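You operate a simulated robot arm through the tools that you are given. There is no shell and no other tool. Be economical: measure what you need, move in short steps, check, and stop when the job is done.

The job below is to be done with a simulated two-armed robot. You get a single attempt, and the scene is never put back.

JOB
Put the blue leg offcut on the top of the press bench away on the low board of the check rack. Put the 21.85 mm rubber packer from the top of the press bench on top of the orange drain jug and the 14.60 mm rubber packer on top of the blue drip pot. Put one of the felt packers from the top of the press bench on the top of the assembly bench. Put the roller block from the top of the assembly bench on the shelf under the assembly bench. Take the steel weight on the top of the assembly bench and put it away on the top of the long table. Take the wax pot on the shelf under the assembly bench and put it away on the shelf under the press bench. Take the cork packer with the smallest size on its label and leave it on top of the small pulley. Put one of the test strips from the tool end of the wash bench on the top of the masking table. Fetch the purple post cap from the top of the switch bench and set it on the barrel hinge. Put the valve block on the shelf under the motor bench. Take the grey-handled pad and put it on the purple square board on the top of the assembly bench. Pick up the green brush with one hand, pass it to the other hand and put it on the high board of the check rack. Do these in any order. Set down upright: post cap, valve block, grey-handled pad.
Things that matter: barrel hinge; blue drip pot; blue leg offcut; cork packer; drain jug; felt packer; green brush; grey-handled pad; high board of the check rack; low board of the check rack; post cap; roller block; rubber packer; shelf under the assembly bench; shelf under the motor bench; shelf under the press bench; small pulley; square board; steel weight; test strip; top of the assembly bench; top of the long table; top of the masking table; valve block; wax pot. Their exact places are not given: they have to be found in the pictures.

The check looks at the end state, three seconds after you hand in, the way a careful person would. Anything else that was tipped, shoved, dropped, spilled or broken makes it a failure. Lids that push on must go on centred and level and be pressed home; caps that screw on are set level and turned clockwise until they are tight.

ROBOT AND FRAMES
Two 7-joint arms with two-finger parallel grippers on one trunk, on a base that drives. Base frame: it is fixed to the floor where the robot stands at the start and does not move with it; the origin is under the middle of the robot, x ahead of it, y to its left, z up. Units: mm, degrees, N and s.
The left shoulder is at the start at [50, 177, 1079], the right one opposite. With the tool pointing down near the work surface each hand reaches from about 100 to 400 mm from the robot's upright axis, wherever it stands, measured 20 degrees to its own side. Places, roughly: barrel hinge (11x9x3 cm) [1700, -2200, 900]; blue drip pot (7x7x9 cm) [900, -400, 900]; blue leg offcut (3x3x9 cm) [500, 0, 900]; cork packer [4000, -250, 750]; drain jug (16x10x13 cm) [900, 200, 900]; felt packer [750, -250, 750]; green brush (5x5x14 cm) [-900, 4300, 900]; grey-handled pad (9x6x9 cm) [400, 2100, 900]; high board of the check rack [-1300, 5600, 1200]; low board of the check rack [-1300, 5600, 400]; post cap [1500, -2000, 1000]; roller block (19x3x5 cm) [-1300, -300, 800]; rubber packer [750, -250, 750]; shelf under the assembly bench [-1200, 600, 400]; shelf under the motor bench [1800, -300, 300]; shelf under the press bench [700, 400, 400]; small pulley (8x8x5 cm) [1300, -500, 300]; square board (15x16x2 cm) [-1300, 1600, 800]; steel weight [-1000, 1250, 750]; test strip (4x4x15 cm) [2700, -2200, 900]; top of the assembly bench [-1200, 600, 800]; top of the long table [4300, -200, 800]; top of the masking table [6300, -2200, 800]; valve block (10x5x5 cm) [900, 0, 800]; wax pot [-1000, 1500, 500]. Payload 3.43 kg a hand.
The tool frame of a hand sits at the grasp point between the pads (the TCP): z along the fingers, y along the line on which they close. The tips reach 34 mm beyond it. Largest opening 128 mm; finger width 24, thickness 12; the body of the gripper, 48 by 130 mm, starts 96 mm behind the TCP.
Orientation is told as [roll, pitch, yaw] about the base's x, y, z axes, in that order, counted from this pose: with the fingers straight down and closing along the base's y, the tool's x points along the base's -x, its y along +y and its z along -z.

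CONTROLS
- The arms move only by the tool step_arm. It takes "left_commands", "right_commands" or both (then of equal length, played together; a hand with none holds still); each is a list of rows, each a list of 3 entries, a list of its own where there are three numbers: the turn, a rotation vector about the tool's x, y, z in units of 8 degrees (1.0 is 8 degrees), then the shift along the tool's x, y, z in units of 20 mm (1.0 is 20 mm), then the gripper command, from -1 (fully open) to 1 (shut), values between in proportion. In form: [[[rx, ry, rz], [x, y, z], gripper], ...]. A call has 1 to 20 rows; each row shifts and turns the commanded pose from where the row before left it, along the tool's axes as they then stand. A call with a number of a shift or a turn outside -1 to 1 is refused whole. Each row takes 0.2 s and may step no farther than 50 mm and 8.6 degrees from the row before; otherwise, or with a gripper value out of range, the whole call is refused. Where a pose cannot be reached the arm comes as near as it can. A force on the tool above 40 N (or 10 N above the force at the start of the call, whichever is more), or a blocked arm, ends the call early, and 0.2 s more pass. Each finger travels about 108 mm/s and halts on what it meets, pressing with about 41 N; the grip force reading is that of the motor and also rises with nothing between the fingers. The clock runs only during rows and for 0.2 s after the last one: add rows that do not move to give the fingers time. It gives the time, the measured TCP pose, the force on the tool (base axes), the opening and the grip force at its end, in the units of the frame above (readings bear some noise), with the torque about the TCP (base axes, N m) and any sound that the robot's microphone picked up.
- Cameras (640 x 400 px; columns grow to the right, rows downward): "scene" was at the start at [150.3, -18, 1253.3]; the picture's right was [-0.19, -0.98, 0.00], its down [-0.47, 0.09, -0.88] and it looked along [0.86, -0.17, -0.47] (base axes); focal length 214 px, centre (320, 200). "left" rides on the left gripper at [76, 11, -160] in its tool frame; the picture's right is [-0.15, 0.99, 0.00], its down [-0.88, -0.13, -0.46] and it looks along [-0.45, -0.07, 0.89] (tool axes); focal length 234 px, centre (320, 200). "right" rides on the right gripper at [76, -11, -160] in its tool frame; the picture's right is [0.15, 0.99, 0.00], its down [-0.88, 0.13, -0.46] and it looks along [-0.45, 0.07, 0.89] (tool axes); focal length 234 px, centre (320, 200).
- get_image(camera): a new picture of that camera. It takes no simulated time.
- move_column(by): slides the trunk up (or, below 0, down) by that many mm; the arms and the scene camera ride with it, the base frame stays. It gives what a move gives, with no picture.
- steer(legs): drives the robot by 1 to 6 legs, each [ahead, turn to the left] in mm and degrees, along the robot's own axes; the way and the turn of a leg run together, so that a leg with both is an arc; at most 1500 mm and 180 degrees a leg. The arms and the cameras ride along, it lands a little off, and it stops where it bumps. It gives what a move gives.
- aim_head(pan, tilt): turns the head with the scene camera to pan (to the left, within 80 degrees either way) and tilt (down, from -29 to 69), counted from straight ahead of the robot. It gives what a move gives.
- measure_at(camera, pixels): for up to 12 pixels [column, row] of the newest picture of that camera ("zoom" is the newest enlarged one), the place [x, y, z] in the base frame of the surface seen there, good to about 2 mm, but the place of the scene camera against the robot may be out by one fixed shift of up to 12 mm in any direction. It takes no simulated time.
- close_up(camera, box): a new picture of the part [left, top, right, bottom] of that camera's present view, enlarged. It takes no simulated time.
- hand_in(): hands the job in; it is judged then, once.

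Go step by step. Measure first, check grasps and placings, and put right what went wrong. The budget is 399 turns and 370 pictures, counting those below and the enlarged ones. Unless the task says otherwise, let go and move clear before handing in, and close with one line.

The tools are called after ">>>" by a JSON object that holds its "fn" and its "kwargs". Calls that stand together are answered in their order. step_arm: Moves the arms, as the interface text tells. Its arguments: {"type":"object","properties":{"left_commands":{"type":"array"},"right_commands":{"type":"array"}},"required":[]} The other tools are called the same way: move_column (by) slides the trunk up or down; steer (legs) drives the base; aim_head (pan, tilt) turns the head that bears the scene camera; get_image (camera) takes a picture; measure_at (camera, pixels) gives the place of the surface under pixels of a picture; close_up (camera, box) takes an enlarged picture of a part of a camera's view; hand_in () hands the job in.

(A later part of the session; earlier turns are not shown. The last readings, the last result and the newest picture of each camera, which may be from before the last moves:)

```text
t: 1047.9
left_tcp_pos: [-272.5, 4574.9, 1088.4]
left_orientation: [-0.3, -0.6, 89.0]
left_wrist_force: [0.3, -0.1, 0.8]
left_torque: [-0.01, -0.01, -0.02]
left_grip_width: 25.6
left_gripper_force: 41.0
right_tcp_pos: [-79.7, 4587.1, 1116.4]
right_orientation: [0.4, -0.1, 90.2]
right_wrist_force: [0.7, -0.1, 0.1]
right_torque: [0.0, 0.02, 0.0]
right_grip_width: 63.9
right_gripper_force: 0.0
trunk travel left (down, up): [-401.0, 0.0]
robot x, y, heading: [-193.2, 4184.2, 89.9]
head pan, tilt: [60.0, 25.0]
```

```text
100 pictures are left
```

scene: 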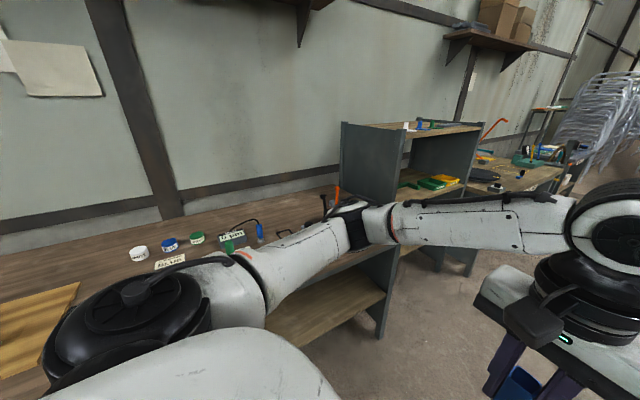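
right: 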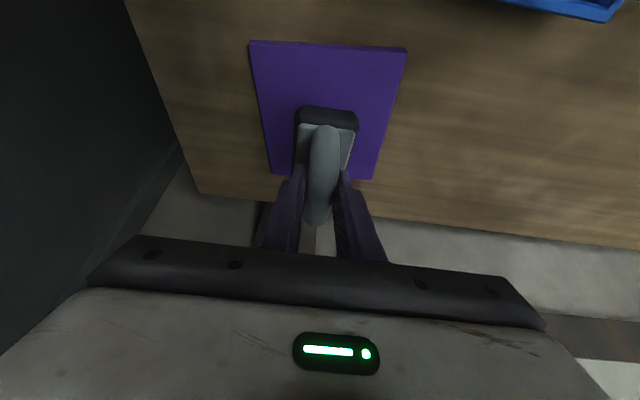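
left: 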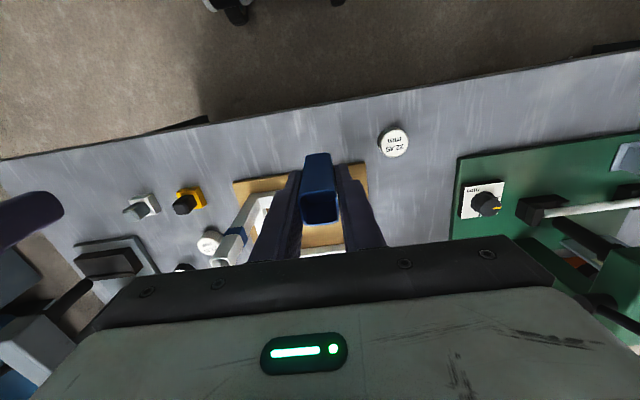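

The check rack stands beyond the bench's end. I turn to face the bench to find the brush.

>>> {"fn": "steer", "kwargs": {"legs": [[0, 90]]}}

>>> {"fn": "aim_head", "kwargs": {"pan": 0, "tilt": 25}}

>>> {"fn": "get_image", "kwargs": {"camera": "scene"}}

```text
t: 1052.1
left_tcp_pos: [-583.1, 4105.2, 1087.0]
left_orientation: [-0.3, -0.5, 179.4]
left_wrist_force: [-0.2, 0.6, -0.1]
left_torque: [-0.01, -0.02, -0.01]
left_grip_width: 25.7
left_gripper_force: 40.8
right_tcp_pos: [-597.4, 4298.0, 1116.2]
right_orientation: [0.4, 0.0, -179.3]
right_wrist_force: [-0.3, -0.6, 0.7]
right_torque: [0.01, 0.02, 0.03]
right_grip_width: 63.9
right_gripper_force: 0.1
trunk travel left (down, up): [-401.0, 0.0]
robot x, y, heading: [-196.0, 4184.8, -180.2]
head pan, tilt: [60.0, 25.0]
```

```text
t: 1053.4
left_tcp_pos: [-582.5, 4107.2, 1088.2]
left_orientation: [-0.3, -0.4, 179.6]
left_wrist_force: [-0.5, -1.0, -0.8]
left_torque: [-0.03, 0.01, 0.01]
left_grip_width: 25.7
left_gripper_force: 41.1
right_tcp_pos: [-597.4, 4298.6, 1115.6]
right_orientation: [0.4, 0.0, -179.3]
right_wrist_force: [-0.2, 0.3, 0.9]
right_torque: [0.01, 0.02, -0.02]
right_grip_width: 63.8
right_gripper_force: 0.1
trunk travel left (down, up): [-401.0, 0.0]
robot x, y, heading: [-193.9, 4189.5, -180.1]
head pan, tilt: [0.0, 25.0]
```

```text
99 pictures are left
```

scene: 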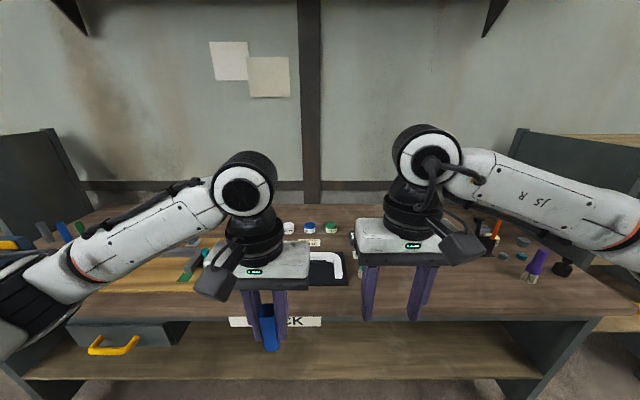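

I enlarge the bench top to find the green brush.

>>> {"fn": "close_up", "kwargs": {"camera": "scene", "box": [0, 200, 260, 340]}}

>>> {"fn": "close_up", "kwargs": {"camera": "scene", "box": [260, 200, 600, 340]}}

```text
2.46 times, centred on (130, 270) of scene
```

zoom: 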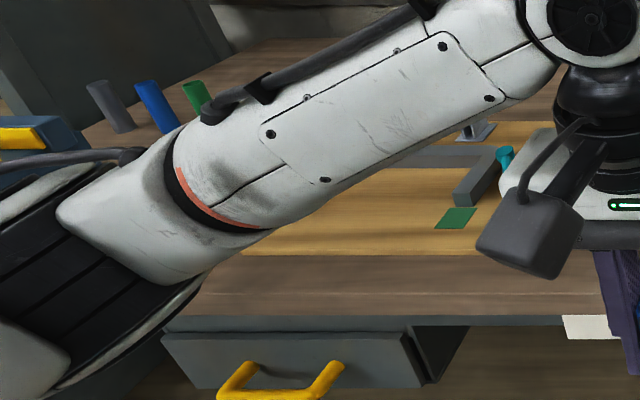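

```text
1.88 times, centred on (430, 270) of scene
```

zoom: 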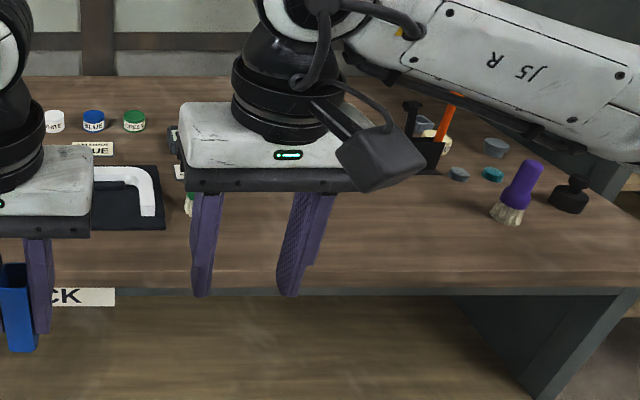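

Something green hides behind the right gripper near (360,265). I look through the right hand's camera.

>>> {"fn": "get_image", "kwargs": {"camera": "right"}}

>>> {"fn": "get_image", "kwargs": {"camera": "left"}}

```text
96 pictures are left
```

right: 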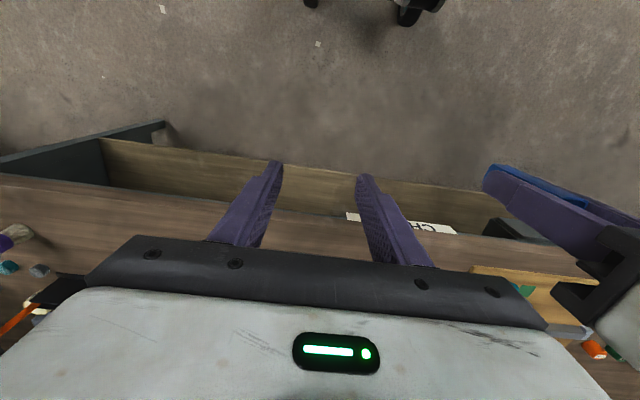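

```text
95 pictures are left
```

left: 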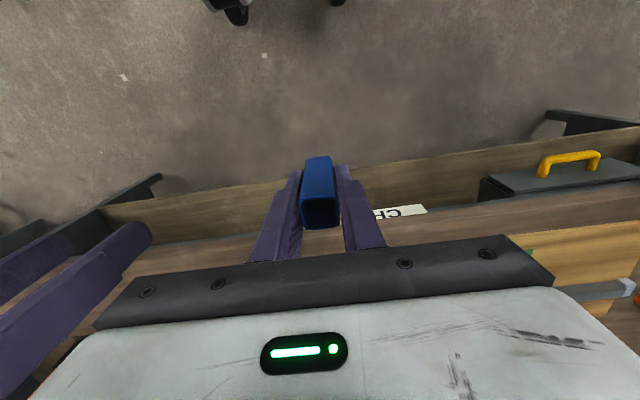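

I deal with the offcut first: on to the check rack at y≈5550.

>>> {"fn": "steer", "kwargs": {"legs": [[0, -90], [1330, 0], [0, 90]]}}

>>> {"fn": "get_image", "kwargs": {"camera": "scene"}}

```text
t: 1067.8
left_tcp_pos: [-606.4, 5443.7, 1086.5]
left_orientation: [-0.3, -0.5, -179.4]
left_wrist_force: [0.2, 0.6, -0.5]
left_torque: [-0.01, 0.01, -0.02]
left_grip_width: 26.1
left_gripper_force: 40.7
right_tcp_pos: [-624.0, 5634.7, 1115.5]
right_orientation: [0.4, 0.0, -178.2]
right_wrist_force: [-0.6, 0.2, 0.4]
right_torque: [0.01, -0.01, -0.02]
right_grip_width: 64.1
right_gripper_force: 0.0
trunk travel left (down, up): [-401.0, 0.0]
robot x, y, heading: [-218.8, 5531.0, -178.8]
head pan, tilt: [0.0, 25.0]
```

```text
94 pictures are left
```

scene: 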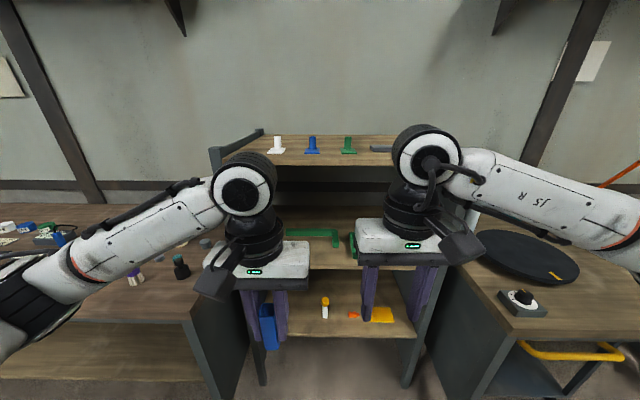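

The rack has three boards: top (row 150), middle (row 250), low (row 315). I measure them.

>>> {"fn": "measure_at", "kwargs": {"camera": "scene", "pixels": [[320, 155], [320, 163], [320, 265], [340, 325], [300, 315], [350, 315], [325, 305], [300, 335], [235, 350], [420, 340], [375, 315], [290, 150]]}}

>>> {"fn": "close_up", "kwargs": {"camera": "scene", "box": [230, 120, 440, 350]}}

```text
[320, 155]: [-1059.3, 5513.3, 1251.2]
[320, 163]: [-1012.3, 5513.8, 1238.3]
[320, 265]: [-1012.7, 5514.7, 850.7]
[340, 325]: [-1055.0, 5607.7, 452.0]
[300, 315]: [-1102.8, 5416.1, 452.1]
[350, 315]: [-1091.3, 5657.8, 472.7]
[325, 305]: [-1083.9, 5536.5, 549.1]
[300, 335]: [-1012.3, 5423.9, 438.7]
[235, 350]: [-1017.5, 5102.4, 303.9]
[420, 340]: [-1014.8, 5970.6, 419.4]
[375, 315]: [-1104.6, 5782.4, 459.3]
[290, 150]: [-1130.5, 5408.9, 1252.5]
```

```text
1.74 times, centred on (335, 235) of scene
```

zoom: 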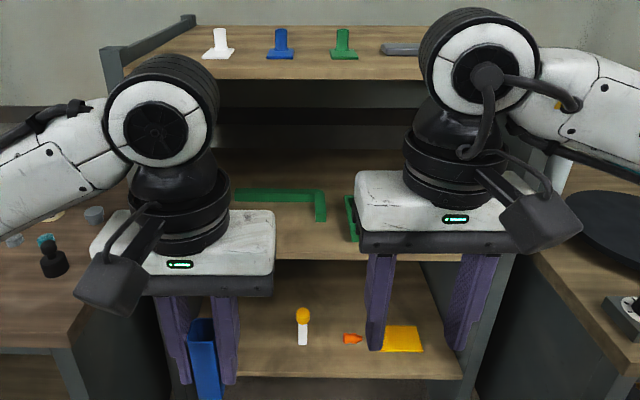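

Low board: z 452, front edge x -1012, free at its left part (y≈5430). I raise the right hand out of the way, lower the trunk and the left hand.

>>> {"fn": "step_arm", "kwargs": {"right_commands": [[[0, 0, 0], [0, 0, -1], 0], [[0, 0, 0], [0, 0, -1], 0], [[0, 0, 0], [0, 0, -1], 0], [[0, 0, 0], [0, 0, -1], 0], [[0, 0, 0], [0, 0, -1], 0], [[0, 0, 0], [0, 0, -1], 0], [[0, 0, 0], [0, 0, -1], 0], [[0, 0, 0], [0, 0, -1], 0], [[0, 0, 0], [0, 0, -1], 0], [[0, 0, 0], [0, 0, -1], 0]]}}

>>> {"fn": "move_column", "kwargs": {"by": -395}}

>>> {"fn": "step_arm", "kwargs": {"left_commands": [[[0, 0, 0], [0.4, 0.4, 1], 1], [[0, 0, 0], [0.4, 0.4, 1], 1], [[0, 0, 0], [0.4, 0.4, 1], 1], [[0, 0, 0], [0.4, 0.4, 1], 1], [[0, 0, 0], [0.4, 0.4, 1], 1], [[0, 0, 0], [0.4, 0.4, 1], 1], [[0, 0, 0], [0, 0.4, 1], 1], [[0, 0, 0], [0, 0, 1], 1], [[0, 0, 0], [0, 0, 0], 1]]}}

>>> {"fn": "get_image", "kwargs": {"camera": "scene"}}

```text
t: 1070.0
left_tcp_pos: [-605.2, 5443.0, 1087.4]
left_orientation: [-0.3, -0.7, -179.4]
left_wrist_force: [-0.1, -0.6, -1.2]
left_torque: [-0.01, 0.01, -0.01]
left_grip_width: 25.9
left_gripper_force: 41.2
right_tcp_pos: [-624.2, 5636.4, 1315.8]
right_orientation: [0.3, 0.0, -178.1]
right_wrist_force: [-0.1, 0.5, 0.8]
right_torque: [0.0, 0.0, 0.0]
right_grip_width: 64.0
right_gripper_force: 0.1
trunk travel left (down, up): [-401.0, 0.0]
robot x, y, heading: [-221.0, 5532.2, -178.7]
head pan, tilt: [0.0, 25.0]
```

```text
t: 1073.8
left_tcp_pos: [-607.2, 5443.5, 693.6]
left_orientation: [-0.2, -0.6, -179.4]
left_wrist_force: [0.0, 0.0, 0.7]
left_torque: [0.01, 0.03, -0.02]
left_grip_width: 26.0
left_gripper_force: 41.5
right_tcp_pos: [-624.6, 5636.4, 920.7]
right_orientation: [0.4, -0.1, -178.1]
right_wrist_force: [0.1, 0.5, 0.0]
right_torque: [-0.01, 0.01, 0.02]
right_grip_width: 63.8
right_gripper_force: 0.1
trunk travel left (down, up): [-6.0, 395.0]
robot x, y, heading: [-218.6, 5531.8, -178.6]
head pan, tilt: [0.0, 25.0]
```

```text
t: 1075.8
left_tcp_pos: [-559.8, 5389.1, 531.9]
left_orientation: [-0.4, -0.5, -179.5]
left_wrist_force: [-0.1, 0.6, -0.8]
left_torque: [-0.01, -0.01, -0.01]
left_grip_width: 25.9
left_gripper_force: 40.7
right_tcp_pos: [-625.0, 5636.6, 919.2]
right_orientation: [0.5, 0.0, -178.1]
right_wrist_force: [-0.7, -0.2, -0.1]
right_torque: [0.01, 0.0, -0.06]
right_grip_width: 64.2
right_gripper_force: 0.1
trunk travel left (down, up): [-6.0, 395.0]
robot x, y, heading: [-219.0, 5531.5, -178.7]
head pan, tilt: [0.0, 25.0]
```

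```text
92 pictures are left
```

scene: 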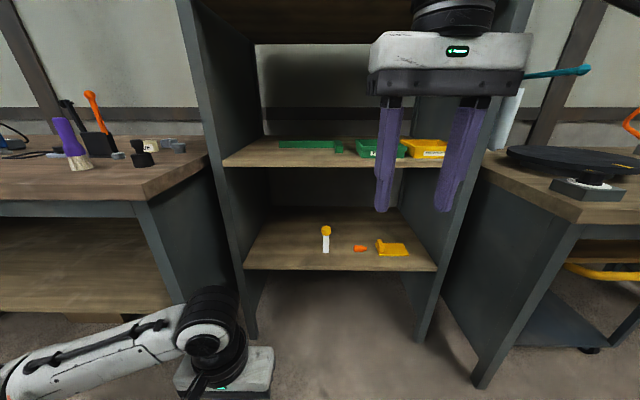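

I measure my left forearm, and pull the right hand back so that it stays in front of the rack.

>>> {"fn": "measure_at", "kwargs": {"camera": "scene", "pixels": [[205, 305], [180, 320], [130, 330], [80, 350], [30, 370], [150, 210], [205, 200], [500, 200], [185, 245]]}}

>>> {"fn": "step_arm", "kwargs": {"right_commands": [[[0, 0, 0], [1, 0, 0], 0], [[0, 0, 0], [1, 0, 0], 0], [[0, 0, 0], [1, 0, 0], 0], [[0, 0, 0], [1, 0, 0], 0], [[0, 0, 0], [1, 0, 0], 0]]}}

```text
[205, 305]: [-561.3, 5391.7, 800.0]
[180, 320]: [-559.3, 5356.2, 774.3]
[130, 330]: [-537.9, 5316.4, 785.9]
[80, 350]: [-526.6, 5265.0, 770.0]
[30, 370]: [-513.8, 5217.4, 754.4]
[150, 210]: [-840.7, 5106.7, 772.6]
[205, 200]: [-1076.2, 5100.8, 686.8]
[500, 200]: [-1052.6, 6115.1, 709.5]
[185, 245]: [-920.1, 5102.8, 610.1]
```

```text
t: 1077.0
left_tcp_pos: [-559.5, 5389.7, 532.1]
left_orientation: [-0.3, -0.5, -179.4]
left_wrist_force: [-0.4, 0.5, -0.6]
left_torque: [-0.04, 0.01, 0.0]
left_grip_width: 25.8
left_gripper_force: 41.3
right_tcp_pos: [-523.8, 5639.5, 921.2]
right_orientation: [0.5, -0.2, -178.2]
right_wrist_force: [-0.6, -0.3, -1.0]
right_torque: [0.01, -0.02, -0.02]
right_grip_width: 64.2
right_gripper_force: 0.2
trunk travel left (down, up): [-6.0, 395.0]
robot x, y, heading: [-217.8, 5532.2, -178.7]
head pan, tilt: [0.0, 25.0]
```

I measure the rack's left side panel.

>>> {"fn": "measure_at", "kwargs": {"camera": "scene", "pixels": [[215, 150], [235, 220], [245, 268], [245, 300], [262, 250], [435, 268], [430, 300]]}}

```text
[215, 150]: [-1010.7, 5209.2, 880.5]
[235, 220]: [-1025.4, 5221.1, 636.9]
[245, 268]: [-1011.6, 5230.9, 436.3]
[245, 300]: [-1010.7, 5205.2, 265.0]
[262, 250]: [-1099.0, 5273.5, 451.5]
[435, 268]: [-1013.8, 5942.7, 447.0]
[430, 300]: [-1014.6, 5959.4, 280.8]
```

The rack's inside runs from y 5222 to 5950. I drive in so the left hand comes to about (-1050,5470).

>>> {"fn": "steer", "kwargs": {"legs": [[0, -10.6], [380, 0], [0, 9.3]]}}

>>> {"fn": "get_image", "kwargs": {"camera": "scene"}}

```text
t: 1080.8
left_tcp_pos: [-936.3, 5455.9, 531.7]
left_orientation: [-0.3, -0.5, 179.6]
left_wrist_force: [-0.2, -0.9, -1.2]
left_torque: [-0.01, 0.01, -0.03]
left_grip_width: 25.9
left_gripper_force: 40.8
right_tcp_pos: [-896.6, 5706.1, 920.2]
right_orientation: [0.4, -0.1, -179.2]
right_wrist_force: [0.1, 0.2, -0.3]
right_torque: [-0.01, -0.02, -0.03]
right_grip_width: 64.1
right_gripper_force: 0.1
trunk travel left (down, up): [-6.0, 395.0]
robot x, y, heading: [-594.0, 5594.4, -179.9]
head pan, tilt: [0.0, 25.0]
```

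```text
91 pictures are left
```

scene: 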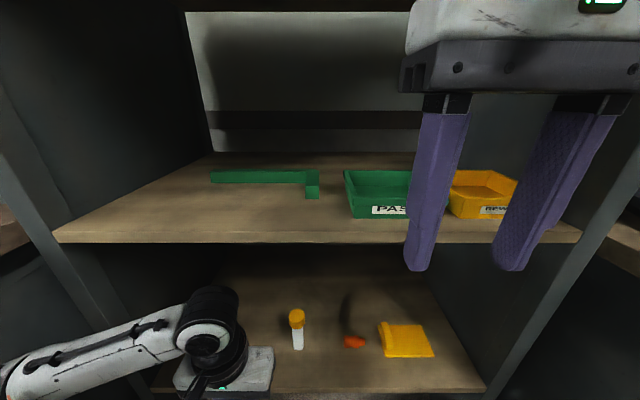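

Clear. I advance 112 mm and lower the offcut to the board.

>>> {"fn": "steer", "kwargs": {"legs": [[112, 0]]}}

>>> {"fn": "get_image", "kwargs": {"camera": "left"}}

>>> {"fn": "measure_at", "kwargs": {"camera": "left", "pixels": [[320, 100], [320, 130], [250, 150], [400, 150], [240, 180], [320, 60]]}}

```text
t: 1082.0
left_tcp_pos: [-1015.7, 5455.4, 529.1]
left_orientation: [-0.1, 0.3, 179.1]
left_wrist_force: [0.2, -0.4, -0.9]
left_torque: [-0.02, 0.02, -0.01]
left_grip_width: 25.7
left_gripper_force: 41.0
right_tcp_pos: [-985.3, 5707.8, 926.3]
right_orientation: [0.6, -1.2, -178.8]
right_wrist_force: [0.4, -0.2, -0.6]
right_torque: [0.02, -0.03, 0.0]
right_grip_width: 63.8
right_gripper_force: 0.0
trunk travel left (down, up): [-6.0, 395.0]
robot x, y, heading: [-687.6, 5591.9, -179.2]
head pan, tilt: [0.0, 25.0]
stopped in leg 1: the robot was blocked; the commanded pose is now the measured one
```

```text
90 pictures are left
```

left: 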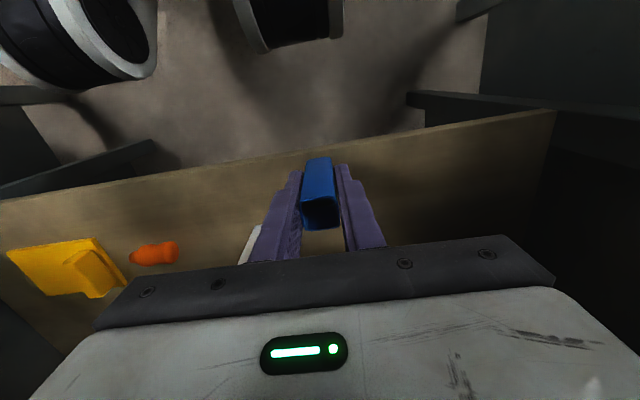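

```text
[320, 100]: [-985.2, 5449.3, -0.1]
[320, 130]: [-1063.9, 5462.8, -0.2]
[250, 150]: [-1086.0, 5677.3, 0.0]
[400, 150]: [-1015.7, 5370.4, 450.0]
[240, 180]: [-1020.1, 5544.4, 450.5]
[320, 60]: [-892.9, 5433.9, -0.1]
```

The left elbow touches the rack's side panel. I back off 25 mm and instead reach forward with the arm.

>>> {"fn": "steer", "kwargs": {"legs": [[-25, 0]]}}

>>> {"fn": "step_arm", "kwargs": {"left_commands": [[[0, 0, 0], [-0.6, -0.5, 0], 1], [[0, 0, 0], [-0.6, -0.5, 0], 1], [[0, 0, 0], [-0.6, -0.5, 0], 1], [[0, 0, 0], [-0.6, 0, 0], 1], [[0, 0, 0], [-0.6, 0, 0], 1], [[0, 0, 0], [0, 0, 0], 1]]}}

>>> {"fn": "get_image", "kwargs": {"camera": "left"}}

>>> {"fn": "get_image", "kwargs": {"camera": "scene"}}

```text
t: 1082.8
left_tcp_pos: [-994.6, 5454.4, 523.6]
left_orientation: [-0.3, 0.9, 179.1]
left_wrist_force: [-0.5, -0.8, -1.0]
left_torque: [0.02, -0.02, -0.02]
left_grip_width: 25.7
left_gripper_force: 41.0
right_tcp_pos: [-967.7, 5707.8, 920.7]
right_orientation: [0.5, -0.2, -178.9]
right_wrist_force: [0.6, -0.3, 0.4]
right_torque: [-0.04, -0.04, -0.01]
right_grip_width: 63.8
right_gripper_force: 0.1
trunk travel left (down, up): [-6.0, 395.0]
robot x, y, heading: [-664.5, 5592.8, -179.5]
head pan, tilt: [0.0, 25.0]
```

```text
t: 1084.2
left_tcp_pos: [-1052.7, 5486.9, 522.9]
left_orientation: [-0.2, 1.0, 179.1]
left_wrist_force: [0.4, 0.0, -0.2]
left_torque: [-0.03, 0.0, 0.01]
left_grip_width: 25.9
left_gripper_force: 40.3
right_tcp_pos: [-966.6, 5705.6, 921.9]
right_orientation: [0.4, -0.4, -178.9]
right_wrist_force: [0.0, 0.3, 0.2]
right_torque: [0.01, 0.01, -0.03]
right_grip_width: 64.3
right_gripper_force: 0.0
trunk travel left (down, up): [-6.0, 395.0]
robot x, y, heading: [-667.0, 5593.7, -179.5]
head pan, tilt: [0.0, 25.0]
```

```text
89 pictures are left
```

left: 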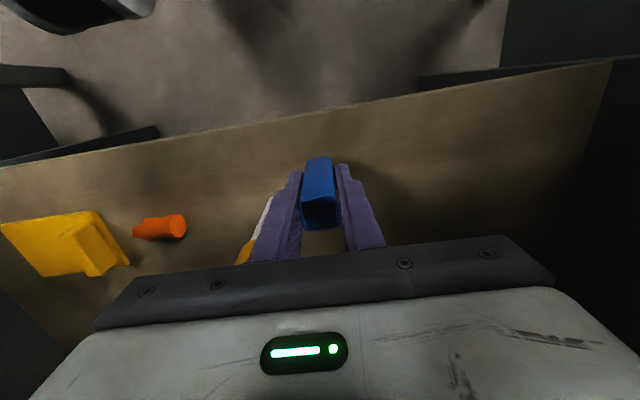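

```text
88 pictures are left
```

scene: 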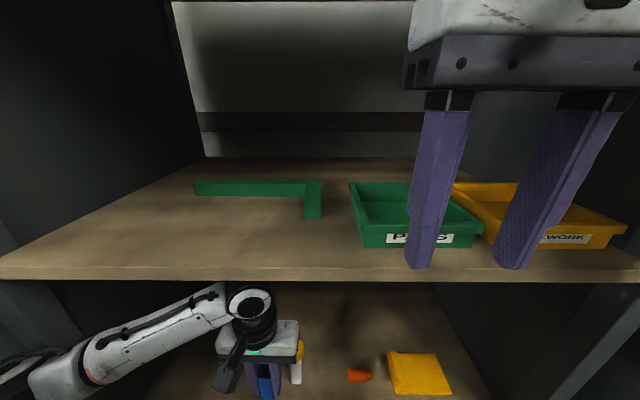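

The offcut is over the board but near the white thing; I shift 25 mm away from it and lower to contact.

>>> {"fn": "step_arm", "kwargs": {"left_commands": [[[0, 0, 0], [0, 0.65, 0], 1], [[0, 0, 0], [0, 0.65, 0], 1], [[0, 0, 0], [0, 0, 0.5], 1], [[0, 0, 0], [0, 0, 0.4], 1], [[0, 0, 0], [0, 0, 0.12], 1], [[0, 0, 0], [0, 0, 0], 1]]}}

>>> {"fn": "step_arm", "kwargs": {"left_commands": [[[0, 0, 0], [0, 0, 0.12], 1], [[0, 0, 0], [0, 0, 0.1], 1], [[0, 0, 0], [0, 0, 0], 1]]}}

```text
t: 1085.6
left_tcp_pos: [-1055.5, 5460.4, 503.7]
left_orientation: [-0.2, 0.9, 179.1]
left_wrist_force: [-0.7, -0.8, -0.4]
left_torque: [-0.02, 0.0, -0.03]
left_grip_width: 25.8
left_gripper_force: 40.6
right_tcp_pos: [-968.5, 5706.5, 921.4]
right_orientation: [0.5, -0.3, -178.8]
right_wrist_force: [-0.1, 0.2, 0.4]
right_torque: [0.0, 0.04, 0.01]
right_grip_width: 64.1
right_gripper_force: 0.1
trunk travel left (down, up): [-6.0, 395.0]
robot x, y, heading: [-663.9, 5592.8, -179.4]
head pan, tilt: [0.0, 25.0]
```

```text
t: 1086.4
left_tcp_pos: [-1055.2, 5461.4, 499.5]
left_orientation: [-0.2, 0.8, 179.0]
left_wrist_force: [3.9, -2.6, 14.4]
left_torque: [-0.14, 0.03, 0.02]
left_grip_width: 25.9
left_gripper_force: 41.2
right_tcp_pos: [-967.6, 5706.6, 923.9]
right_orientation: [0.4, -0.3, -179.0]
right_wrist_force: [-0.3, -0.6, 0.1]
right_torque: [-0.02, 0.01, -0.03]
right_grip_width: 64.1
right_gripper_force: 0.1
trunk travel left (down, up): [-6.0, 395.0]
robot x, y, heading: [-663.1, 5594.1, -179.6]
head pan, tilt: [0.0, 25.0]
```

It stands on the low board. I open and back the hand straight out.

>>> {"fn": "step_arm", "kwargs": {"left_commands": [[[0, 0, 0], [0, 0, -0.05], 0.5], [[0, 0, 0], [0, 0, 0], 0.2], [[0, 0, 0], [0, 0, 0], 0.1], [[0, 0, 0], [0, 0, -0.3], 0.1], [[0, 0, 0], [1, 0, 0], 0.1], [[0, 0, 0], [1, 0, 0], 0.1], [[0, 0, 0], [1, 0, 0], 0.1], [[0, 0, 0], [0, 0, 0], 0.1]]}}

>>> {"fn": "steer", "kwargs": {"legs": [[-300, 0]]}}

>>> {"fn": "get_image", "kwargs": {"camera": "scene"}}

```text
t: 1088.2
left_tcp_pos: [-994.0, 5459.4, 506.0]
left_orientation: [-0.1, 0.8, 179.2]
left_wrist_force: [-0.8, 0.2, 1.0]
left_torque: [0.01, 0.02, 0.01]
left_grip_width: 57.7
left_gripper_force: 0.1
right_tcp_pos: [-968.4, 5706.8, 921.9]
right_orientation: [0.5, -0.4, -178.9]
right_wrist_force: [-0.1, 0.0, 0.0]
right_torque: [0.0, 0.0, 0.04]
right_grip_width: 64.2
right_gripper_force: 0.0
trunk travel left (down, up): [-6.0, 395.0]
robot x, y, heading: [-664.1, 5592.9, -179.4]
head pan, tilt: [0.0, 25.0]
```

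```text
t: 1090.2
left_tcp_pos: [-692.2, 5462.4, 505.2]
left_orientation: [-0.1, 0.9, 178.9]
left_wrist_force: [0.2, 0.5, 0.2]
left_torque: [-0.03, 0.0, 0.01]
left_grip_width: 57.5
left_gripper_force: 0.1
right_tcp_pos: [-664.3, 5709.8, 922.7]
right_orientation: [0.5, -0.3, -179.0]
right_wrist_force: [0.0, 0.8, -0.1]
right_torque: [0.02, 0.02, 0.03]
right_grip_width: 64.0
right_gripper_force: 0.0
trunk travel left (down, up): [-6.0, 395.0]
robot x, y, heading: [-360.4, 5599.1, -179.3]
head pan, tilt: [0.0, 25.0]
```

```text
87 pictures are left
```

scene: 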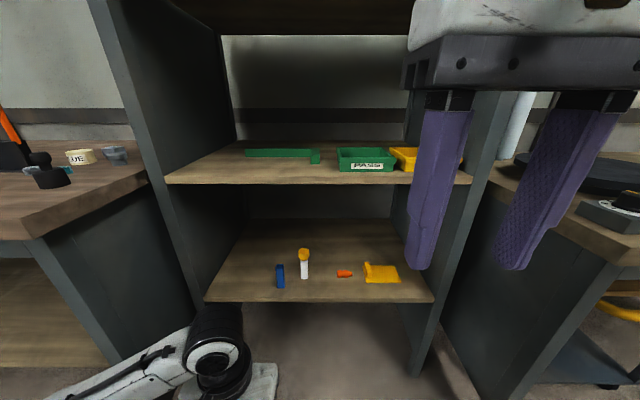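

The offcut is on the low board. I raise the left arm and trunk, and go back to the brush bench.

>>> {"fn": "step_arm", "kwargs": {"left_commands": [[[0, 0, 0], [0, 0, -1], 0], [[0, 0, 0], [0, 0, -1], 0], [[0, 0, 0], [0, 0, -1], 0], [[0, 0, 0], [0, 0, -1], 0], [[0, 0, 0], [0, 0, -1], 0], [[0, 0, 0], [0, 0, -1], 0], [[0, 0, 0], [0, 0, -1], 0], [[0, 0, 0], [0, 0, -1], 0], [[0, 0, 0], [0, 0, -1], 0], [[0, 0, 0], [0, 0, -1], 0], [[0, 0, 0], [0, 0, -1], 0], [[0, 0, 0], [0, 0, -1], 0], [[0, 0, 0], [0, 0, -1], 0], [[0, 0, 0], [-0.5, 0, -1], 0], [[0, 0, 0], [-0.5, 0, -1], 0], [[0, 0, 0], [-0.5, 0, -1], 0], [[0, 0, 0], [-0.5, 0, -1], 0], [[0, 0, 0], [0, 0, -1], 0], [[0, 0, 0], [0, 0, -1], 0]]}}

>>> {"fn": "move_column", "kwargs": {"by": 395}}

>>> {"fn": "steer", "kwargs": {"legs": [[-150, 0], [0, 89.3], [1250, 0], [0, -90]]}}

>>> {"fn": "aim_head", "kwargs": {"pan": 0, "tilt": 28}}

>>> {"fn": "get_image", "kwargs": {"camera": "scene"}}

```text
t: 1094.2
left_tcp_pos: [-739.0, 5462.3, 887.1]
left_orientation: [-0.2, 0.9, 178.9]
left_wrist_force: [-0.6, 1.1, 0.1]
left_torque: [-0.01, -0.01, -0.01]
left_grip_width: 64.0
left_gripper_force: 0.1
right_tcp_pos: [-664.4, 5710.2, 922.0]
right_orientation: [0.5, -0.4, -179.0]
right_wrist_force: [-0.3, 0.1, -0.5]
right_torque: [0.02, -0.02, 0.02]
right_grip_width: 64.0
right_gripper_force: 0.0
trunk travel left (down, up): [-6.0, 395.0]
robot x, y, heading: [-360.5, 5597.0, -179.8]
head pan, tilt: [0.0, 25.0]
```

```text
t: 1098.0
left_tcp_pos: [-739.4, 5462.8, 1281.2]
left_orientation: [-0.2, 0.8, 179.0]
left_wrist_force: [-0.3, -0.3, 0.0]
left_torque: [0.01, 0.02, -0.02]
left_grip_width: 64.0
left_gripper_force: 0.1
right_tcp_pos: [-664.5, 5710.9, 1316.7]
right_orientation: [0.5, -0.2, -179.0]
right_wrist_force: [1.1, -1.0, 1.0]
right_torque: [-0.01, 0.0, -0.01]
right_grip_width: 64.0
right_gripper_force: 0.0
trunk travel left (down, up): [-401.0, 0.0]
robot x, y, heading: [-362.5, 5597.2, -179.5]
head pan, tilt: [0.0, 25.0]
```

```text
t: 1112.9
left_tcp_pos: [-560.1, 4224.2, 1281.9]
left_orientation: [-0.1, 0.9, 179.7]
left_wrist_force: [-0.5, 0.1, -0.4]
left_torque: [-0.01, 0.03, 0.0]
left_grip_width: 64.1
left_gripper_force: 0.1
right_tcp_pos: [-489.9, 4471.8, 1317.0]
right_orientation: [0.5, -0.4, -178.2]
right_wrist_force: [0.2, 0.4, -0.6]
right_torque: [-0.01, 0.01, 0.02]
right_grip_width: 63.8
right_gripper_force: 0.1
trunk travel left (down, up): [-401.0, 0.0]
robot x, y, heading: [-187.7, 4365.4, -178.6]
head pan, tilt: [0.0, 25.0]
```

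```text
t: 1113.5
left_tcp_pos: [-560.7, 4225.4, 1280.5]
left_orientation: [-0.2, 0.8, 179.8]
left_wrist_force: [0.2, 0.8, 0.0]
left_torque: [0.04, -0.02, 0.02]
left_grip_width: 64.1
left_gripper_force: 0.0
right_tcp_pos: [-490.2, 4473.7, 1317.7]
right_orientation: [0.5, -0.4, -178.2]
right_wrist_force: [0.3, 0.4, 0.1]
right_torque: [-0.04, 0.03, 0.01]
right_grip_width: 64.1
right_gripper_force: 0.0
trunk travel left (down, up): [-401.0, 0.0]
robot x, y, heading: [-184.0, 4364.9, -178.6]
head pan, tilt: [0.0, 28.0]
```

```text
86 pictures are left
```

scene: 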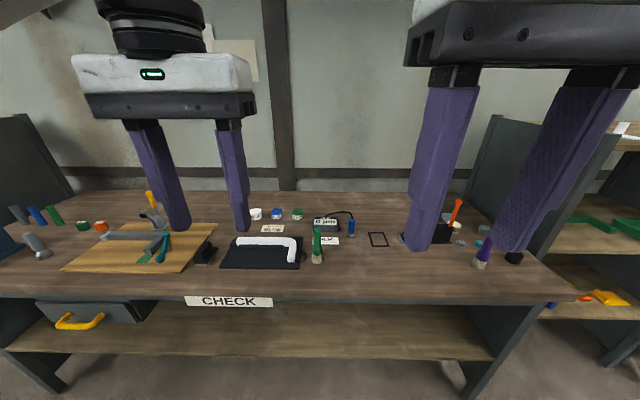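

The green brush stands at (317,247). I enlarge and measure it.

>>> {"fn": "close_up", "kwargs": {"camera": "scene", "box": [270, 200, 370, 280]}}

>>> {"fn": "measure_at", "kwargs": {"camera": "zoom", "pixels": [[305, 155], [303, 240], [302, 295], [300, 330], [340, 180], [360, 330], [200, 300]]}}

```text
5.00 times, centred on (320, 240) of scene
```

zoom: 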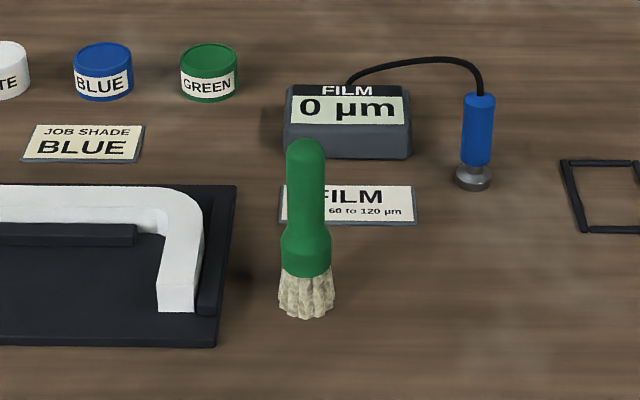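

```text
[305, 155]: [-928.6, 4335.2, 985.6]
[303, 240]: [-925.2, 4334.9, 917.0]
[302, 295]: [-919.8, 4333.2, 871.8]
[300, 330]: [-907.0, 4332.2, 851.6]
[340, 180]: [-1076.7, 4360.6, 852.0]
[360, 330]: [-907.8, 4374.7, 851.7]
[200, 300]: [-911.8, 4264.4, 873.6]
```

The brush stands at about (-935,4345), z 851…991. Plan: the right hand, tilted 50°, takes it low on the handle; the left, upright, takes it over from above. I drive up and extend the right arm.

>>> {"fn": "steer", "kwargs": {"legs": [[190, 0]]}}

>>> {"fn": "step_arm", "kwargs": {"right_commands": [[[0, 0, 0], [-1, 0.5, 0.5], 0], [[0, 0, 0], [-1, 0.5, 0.5], 0], [[0, 0, 0], [-1, 0.5, 0.5], 0], [[0, 0, 0], [-1, 0.5, 0.5], 0], [[0, 0, 0], [-1, 0.5, 0.5], 0], [[0, 0, 0], [-1, 0.5, 0.5], 0], [[0, 0, 0], [-1, 0.5, 1], 0], [[0, 0, 0], [-1, 0.5, 1], 0], [[0, 0, 0], [-1, 0.5, 1], 0], [[0, 0, 0], [-1, 0, 1], 0], [[0, 0, 0], [0, 0, 1], 0], [[0, 0, 0], [0, 0, 1], 0], [[0, -1, 0], [0, 0, 0], 0], [[0, -1, 0], [0, 0, 0], 0], [[0, -1, 0], [0, 0, 0], 0], [[0, -1, 0], [0, 0, 0], 0], [[0, -1, 0], [0, 0, 0], 0], [[0, -1, 0], [0, 0, 0], 0], [[0, 0, 0], [0, 0, 0], 0]]}}

>>> {"fn": "get_image", "kwargs": {"camera": "right"}}

>>> {"fn": "get_image", "kwargs": {"camera": "scene"}}

```text
t: 1115.1
left_tcp_pos: [-750.4, 4220.7, 1282.6]
left_orientation: [-0.2, 0.9, 179.7]
left_wrist_force: [-0.4, -0.1, 0.4]
left_torque: [0.01, -0.06, 0.01]
left_grip_width: 63.8
left_gripper_force: 0.1
right_tcp_pos: [-679.6, 4469.1, 1317.1]
right_orientation: [0.5, -0.3, -178.2]
right_wrist_force: [-0.7, 0.6, -0.2]
right_torque: [-0.01, -0.02, 0.01]
right_grip_width: 64.1
right_gripper_force: 0.1
trunk travel left (down, up): [-401.0, 0.0]
robot x, y, heading: [-376.1, 4361.1, -178.7]
head pan, tilt: [0.0, 28.0]
```

```text
t: 1119.1
left_tcp_pos: [-748.6, 4220.2, 1281.5]
left_orientation: [-0.2, 0.9, 179.7]
left_wrist_force: [-0.2, -0.7, -0.4]
left_torque: [0.0, 0.02, 0.02]
left_grip_width: 63.9
left_gripper_force: 0.0
right_tcp_pos: [-877.2, 4370.5, 1139.2]
right_orientation: [0.8, -48.4, -178.6]
right_wrist_force: [0.2, 0.1, 0.9]
right_torque: [-0.01, -0.03, -0.02]
right_grip_width: 64.3
right_gripper_force: 0.1
trunk travel left (down, up): [-401.0, 0.0]
robot x, y, heading: [-376.7, 4358.3, -178.6]
head pan, tilt: [0.0, 28.0]
```

```text
84 pictures are left
```

right: 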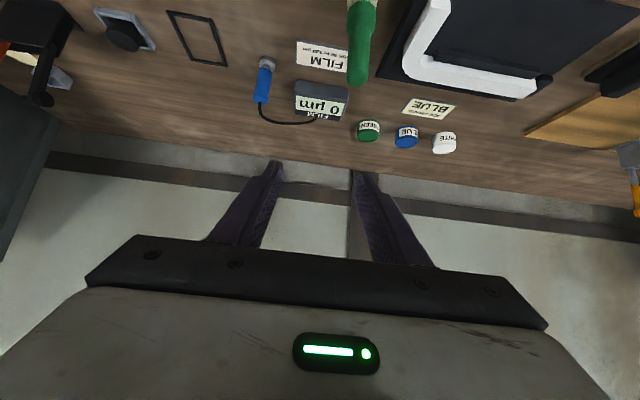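

```text
83 pictures are left
```

scene: 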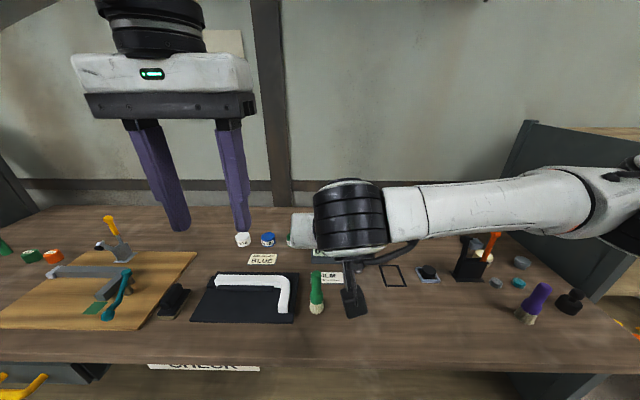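

I measure the brush from the right camera.

>>> {"fn": "measure_at", "kwargs": {"camera": "right", "pixels": [[358, 75], [361, 20], [360, 45], [349, 20], [374, 20], [362, 5]]}}

>>> {"fn": "measure_at", "kwargs": {"camera": "scene", "pixels": [[316, 272], [316, 290], [316, 303], [470, 255], [540, 190], [500, 200], [400, 190], [490, 250], [560, 300]]}}

```text
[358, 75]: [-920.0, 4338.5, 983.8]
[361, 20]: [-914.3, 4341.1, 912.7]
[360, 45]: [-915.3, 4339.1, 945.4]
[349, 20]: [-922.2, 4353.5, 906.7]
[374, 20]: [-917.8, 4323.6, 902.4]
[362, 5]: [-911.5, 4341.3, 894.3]
```

```text
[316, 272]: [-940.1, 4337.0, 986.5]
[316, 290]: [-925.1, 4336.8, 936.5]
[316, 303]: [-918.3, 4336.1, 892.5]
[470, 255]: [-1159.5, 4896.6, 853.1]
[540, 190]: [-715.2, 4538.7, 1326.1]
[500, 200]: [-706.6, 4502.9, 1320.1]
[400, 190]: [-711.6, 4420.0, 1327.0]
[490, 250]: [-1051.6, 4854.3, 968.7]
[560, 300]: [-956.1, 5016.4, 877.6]
```

Brush centre (-929,4339). I align sideways, go down to z≈915 and then forward around the handle.

>>> {"fn": "step_arm", "kwargs": {"right_commands": [[[0, 0, 0], [0, 0.8, 0], 0], [[0, 0, 0], [0, 0.75, 0], 0], [[0, 0, 0], [0.748, 0, 0.664], 0], [[0, 0, 0], [0.748, 0, 0.664], 0], [[0, 0, 0], [0.748, 0, 0.664], 0], [[0, 0, 0], [0.748, 0, 0.664], 0], [[0, 0, 0], [0.748, 0, 0.664], 0], [[0, 0, 0], [0.748, 0, 0.664], 0], [[0, 0, 0], [0.748, 0, 0.664], 0], [[0, 0, 0], [0.748, 0, 0.664], 0], [[0, 0, 0], [0.748, 0, 0.664], 0], [[0, 0, 0], [0.748, 0, 0.664], 0], [[0, 0, 0], [0.748, 0, 0.664], 0], [[0, 0, 0], [0, 0, 0], 0]]}}

>>> {"fn": "get_image", "kwargs": {"camera": "right"}}

>>> {"fn": "measure_at", "kwargs": {"camera": "right", "pixels": [[320, 170], [320, 140], [320, 200], [310, 180], [330, 180]]}}

```text
t: 1122.1
left_tcp_pos: [-748.6, 4220.2, 1280.9]
left_orientation: [-0.3, 0.9, 179.6]
left_wrist_force: [-0.1, 0.1, 0.2]
left_torque: [0.0, 0.02, 0.01]
left_grip_width: 63.9
left_gripper_force: 0.1
right_tcp_pos: [-876.1, 4337.4, 917.9]
right_orientation: [0.8, -48.4, -178.7]
right_wrist_force: [0.7, 0.7, 0.5]
right_torque: [0.02, -0.03, 0.04]
right_grip_width: 64.1
right_gripper_force: 0.0
trunk travel left (down, up): [-401.0, 0.0]
robot x, y, heading: [-374.8, 4356.3, -178.4]
head pan, tilt: [0.0, 28.0]
```

```text
82 pictures are left
```

right: 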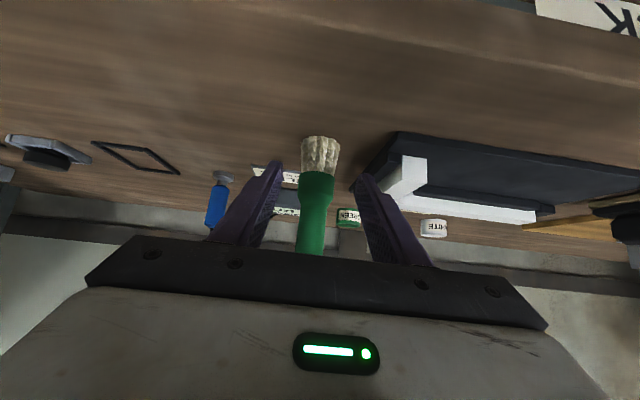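

```text
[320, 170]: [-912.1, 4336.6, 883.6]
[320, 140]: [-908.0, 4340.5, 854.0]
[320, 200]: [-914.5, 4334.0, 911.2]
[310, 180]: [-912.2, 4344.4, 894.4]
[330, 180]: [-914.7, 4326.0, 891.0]
```

Aligned. I move 52 mm forward, close, and lift 80 mm.

>>> {"fn": "step_arm", "kwargs": {"right_commands": [[[0, 0, 0], [-0.58, 0, 0.65], 0], [[0, 0, 0], [-0.58, 0, 0.65], 0], [[0, 0, 0], [-0.56, 0, 0.64], 0], [[0, 0, 0], [0, 0, 0], 0], [[0, 0, 0], [0, 0, 0], 1], [[0, 0, 0], [0, 0, 0], 1], [[0, 0, 0], [0, 0, 0], 1], [[0, 0, 0], [-0.748, 0, -0.664], 1], [[0, 0, 0], [-0.748, 0, -0.664], 1], [[0, 0, 0], [-0.748, 0, -0.664], 1], [[0, 0, 0], [-0.748, 0, -0.664], 1], [[0, 0, 0], [0, 0, 0], 1]]}}

>>> {"fn": "get_image", "kwargs": {"camera": "right"}}

>>> {"fn": "measure_at", "kwargs": {"camera": "right", "pixels": [[320, 165], [320, 140], [320, 200], [320, 225]]}}

>>> {"fn": "get_image", "kwargs": {"camera": "scene"}}

```text
t: 1124.7
left_tcp_pos: [-750.7, 4219.4, 1281.1]
left_orientation: [-0.1, 0.9, 179.8]
left_wrist_force: [0.6, 0.4, 0.8]
left_torque: [-0.01, 0.01, 0.0]
left_grip_width: 63.8
left_gripper_force: 0.0
right_tcp_pos: [-928.0, 4335.5, 997.0]
right_orientation: [0.8, -48.3, -178.8]
right_wrist_force: [1.0, -0.8, -1.1]
right_torque: [-0.04, -0.05, 0.01]
right_grip_width: 34.2
right_gripper_force: 40.8
trunk travel left (down, up): [-401.0, 0.0]
robot x, y, heading: [-373.6, 4357.8, -178.6]
head pan, tilt: [0.0, 28.0]
```

```text
81 pictures are left
```

right: 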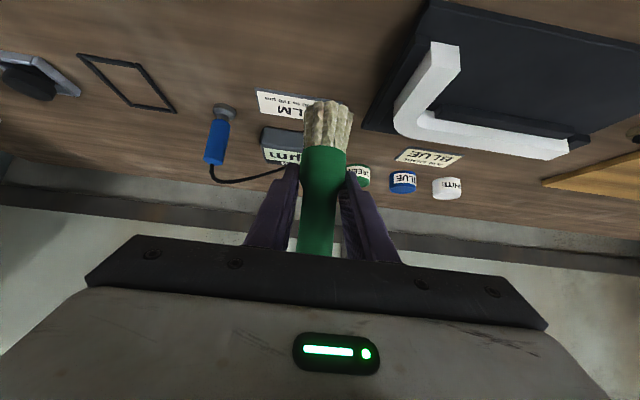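

```text
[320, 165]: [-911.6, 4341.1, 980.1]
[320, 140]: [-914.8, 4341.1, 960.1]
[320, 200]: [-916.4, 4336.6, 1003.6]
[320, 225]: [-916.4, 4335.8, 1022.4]
```

```text
80 pictures are left
```

scene: 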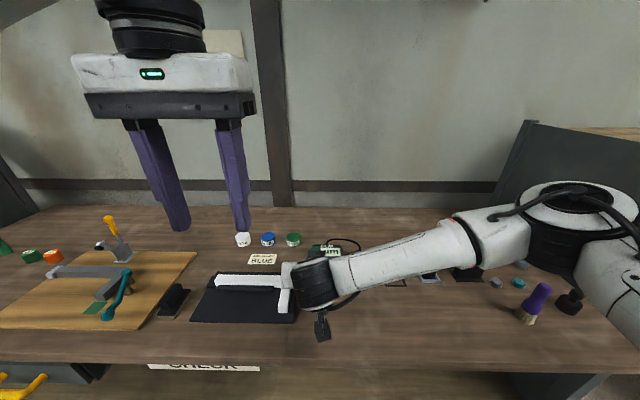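

The brush is held upright (34 mm at its collar), top at z≈1070. I bring the left hand over it.

>>> {"fn": "step_arm", "kwargs": {"left_commands": [[[0, -0.1, 0], [-0.99, -0.65, 0], 0], [[0, 0, 0], [-0.99, -0.65, 0], 0], [[0, 0, 0], [-0.99, -0.65, 0], 0], [[0, 0, 0], [-0.99, -0.65, 0], 0], [[0, 0, 0], [-0.99, -0.65, 0], 0], [[0, 0, 0], [-0.99, -0.65, 0], 0], [[0, 0, 0], [-0.99, -0.65, 0], 0], [[0, 0, 0], [-0.99, -0.65, 0.5], 0], [[0, 0, 0], [-0.99, -0.65, 1], 0], [[0, 0, 0], [0, 0, 1], 0], [[0, 0, 0], [0, 0, 1], 0], [[0, 0, 0], [0, 0, 0], 0]]}}

>>> {"fn": "get_image", "kwargs": {"camera": "left"}}

```text
t: 1127.3
left_tcp_pos: [-927.0, 4340.5, 1212.0]
left_orientation: [-0.2, 0.1, 179.7]
left_wrist_force: [-0.3, 0.2, -0.4]
left_torque: [0.01, 0.01, 0.0]
left_grip_width: 63.9
left_gripper_force: 0.0
right_tcp_pos: [-928.3, 4335.5, 997.3]
right_orientation: [0.9, -48.3, -178.9]
right_wrist_force: [1.1, -0.2, -1.1]
right_torque: [-0.02, -0.01, -0.01]
right_grip_width: 34.3
right_gripper_force: 41.1
trunk travel left (down, up): [-401.0, 0.0]
robot x, y, heading: [-377.4, 4355.5, -178.6]
head pan, tilt: [0.0, 28.0]
```

```text
79 pictures are left
```

left: 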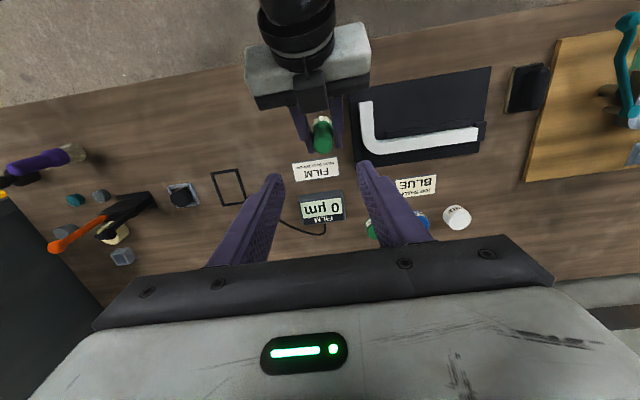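

I measure the brush's top at (323,140).

>>> {"fn": "close_up", "kwargs": {"camera": "left", "box": [290, 100, 360, 160]}}

>>> {"fn": "measure_at", "kwargs": {"camera": "left", "pixels": [[322, 143], [322, 138], [317, 142], [328, 142], [323, 148], [322, 132]]}}

```text
6.67 times, centred on (325, 130) of left
```

zoom: 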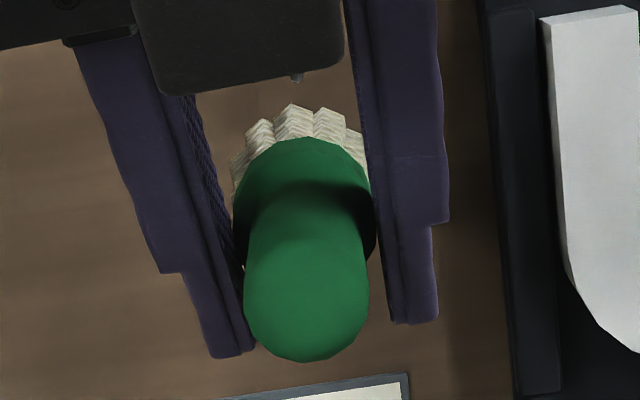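

```text
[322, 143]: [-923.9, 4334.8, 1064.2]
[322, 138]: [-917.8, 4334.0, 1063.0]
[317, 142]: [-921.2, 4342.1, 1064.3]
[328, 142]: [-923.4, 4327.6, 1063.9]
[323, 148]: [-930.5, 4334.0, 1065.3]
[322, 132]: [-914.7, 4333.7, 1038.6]
```

Top centre (-925.5,4335), z 1065. I lower the left hand to z≈1067 and grip the handle's top.

>>> {"fn": "step_arm", "kwargs": {"left_commands": [[[0, 0, 0], [0.07, 0.27, 1], 0.2], [[0, 0, 0], [0, 0, 1], 0.2], [[0, 0, 0], [0, 0, 1], 0.2], [[0, 0, 0], [0, 0, 1], 0.2], [[0, 0, 0], [0, 0, 1], 0.2], [[0, 0, 0], [0, 0, 1], 0.2], [[0, 0, 0], [0, 0, 1], 0.2], [[0, 0, 0], [0, 0, 0.25], 0.2], [[0, 0, 0], [0, 0, 0], 0.2]]}}

>>> {"fn": "get_image", "kwargs": {"camera": "left"}}

```text
t: 1129.3
left_tcp_pos: [-926.4, 4333.5, 1066.1]
left_orientation: [-0.2, 0.0, 179.6]
left_wrist_force: [0.1, -0.6, -0.3]
left_torque: [0.02, -0.03, 0.03]
left_grip_width: 51.3
left_gripper_force: 0.0
right_tcp_pos: [-927.6, 4335.6, 997.5]
right_orientation: [0.8, -48.2, -178.8]
right_wrist_force: [0.2, 0.0, 0.4]
right_torque: [-0.01, -0.01, 0.01]
right_grip_width: 33.9
right_gripper_force: 41.1
trunk travel left (down, up): [-401.0, 0.0]
robot x, y, heading: [-372.5, 4358.7, -178.6]
head pan, tilt: [0.0, 28.0]
```

```text
77 pictures are left
```

left: 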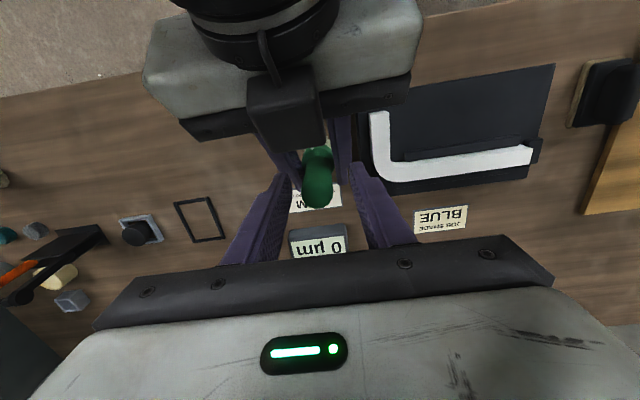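

The handle is between the left fingers. I close the left hand, then open the right and withdraw it backward.

>>> {"fn": "step_arm", "kwargs": {"left_commands": [[[0, 0, 0], [0, 0, 0], 1], [[0, 0, 0], [0, 0, 0], 1], [[0, 0, 0], [0, 0, 0], 1]]}}

>>> {"fn": "step_arm", "kwargs": {"right_commands": [[[0, 0, 0], [0, 0, 0], 0.3], [[0, 0, 0], [0, 0, 0], 0], [[0, 0, 0], [0, 0, 0], 0], [[0, 0, 0], [0.664, 0, -0.748], 0], [[0, 0, 0], [0.664, 0, -0.748], 0], [[0, 0, 0], [0.664, 0, -0.748], 0], [[0, 0, 0], [0, 0, 0], 0]], "left_commands": [[[0, 0, 0], [0, 0, 0], 1], [[0, 0, 0], [0, 0, 0], 1], [[0, 0, 0], [0, 0, 0], 1], [[0, 0, 0], [0, 0, 0], 1], [[0, 0, 0], [0, 0, 0], 1], [[0, 0, 0], [0, 0, 0], 1], [[0, 0, 0], [0, 0, 0], 1]]}}

>>> {"fn": "get_image", "kwargs": {"camera": "left"}}

>>> {"fn": "get_image", "kwargs": {"camera": "right"}}

```text
t: 1130.1
left_tcp_pos: [-925.4, 4334.2, 1067.5]
left_orientation: [-0.4, 0.2, 179.6]
left_wrist_force: [0.1, 9.8, -0.3]
left_torque: [0.23, 0.0, -0.06]
left_grip_width: 24.8
left_gripper_force: 41.3
right_tcp_pos: [-927.7, 4334.7, 996.6]
right_orientation: [0.9, -48.3, -178.7]
right_wrist_force: [0.3, -8.8, -1.2]
right_torque: [0.39, -0.03, 0.02]
right_grip_width: 34.1
right_gripper_force: 40.7
trunk travel left (down, up): [-401.0, 0.0]
robot x, y, heading: [-375.2, 4364.3, -178.6]
head pan, tilt: [0.0, 28.0]
```

```text
t: 1131.7
left_tcp_pos: [-924.5, 4334.1, 1066.7]
left_orientation: [-0.2, 0.2, 179.8]
left_wrist_force: [0.7, -0.2, 0.5]
left_torque: [0.01, 0.01, 0.01]
left_grip_width: 25.0
left_gripper_force: 41.3
right_tcp_pos: [-866.8, 4337.7, 997.5]
right_orientation: [0.8, -48.3, -178.8]
right_wrist_force: [0.6, 0.6, 0.7]
right_torque: [0.04, 0.0, 0.03]
right_grip_width: 64.1
right_gripper_force: 0.1
trunk travel left (down, up): [-401.0, 0.0]
robot x, y, heading: [-375.5, 4359.0, -178.7]
head pan, tilt: [0.0, 28.0]
```

```text
76 pictures are left
```

left: 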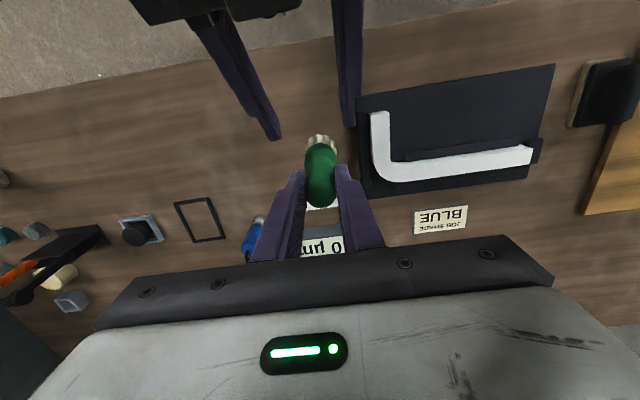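

```text
75 pictures are left
```

right: 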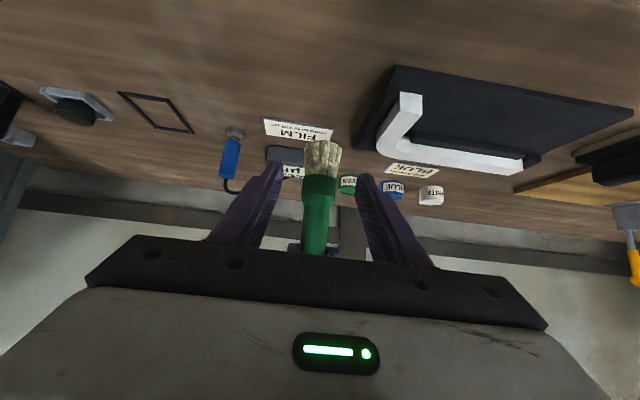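

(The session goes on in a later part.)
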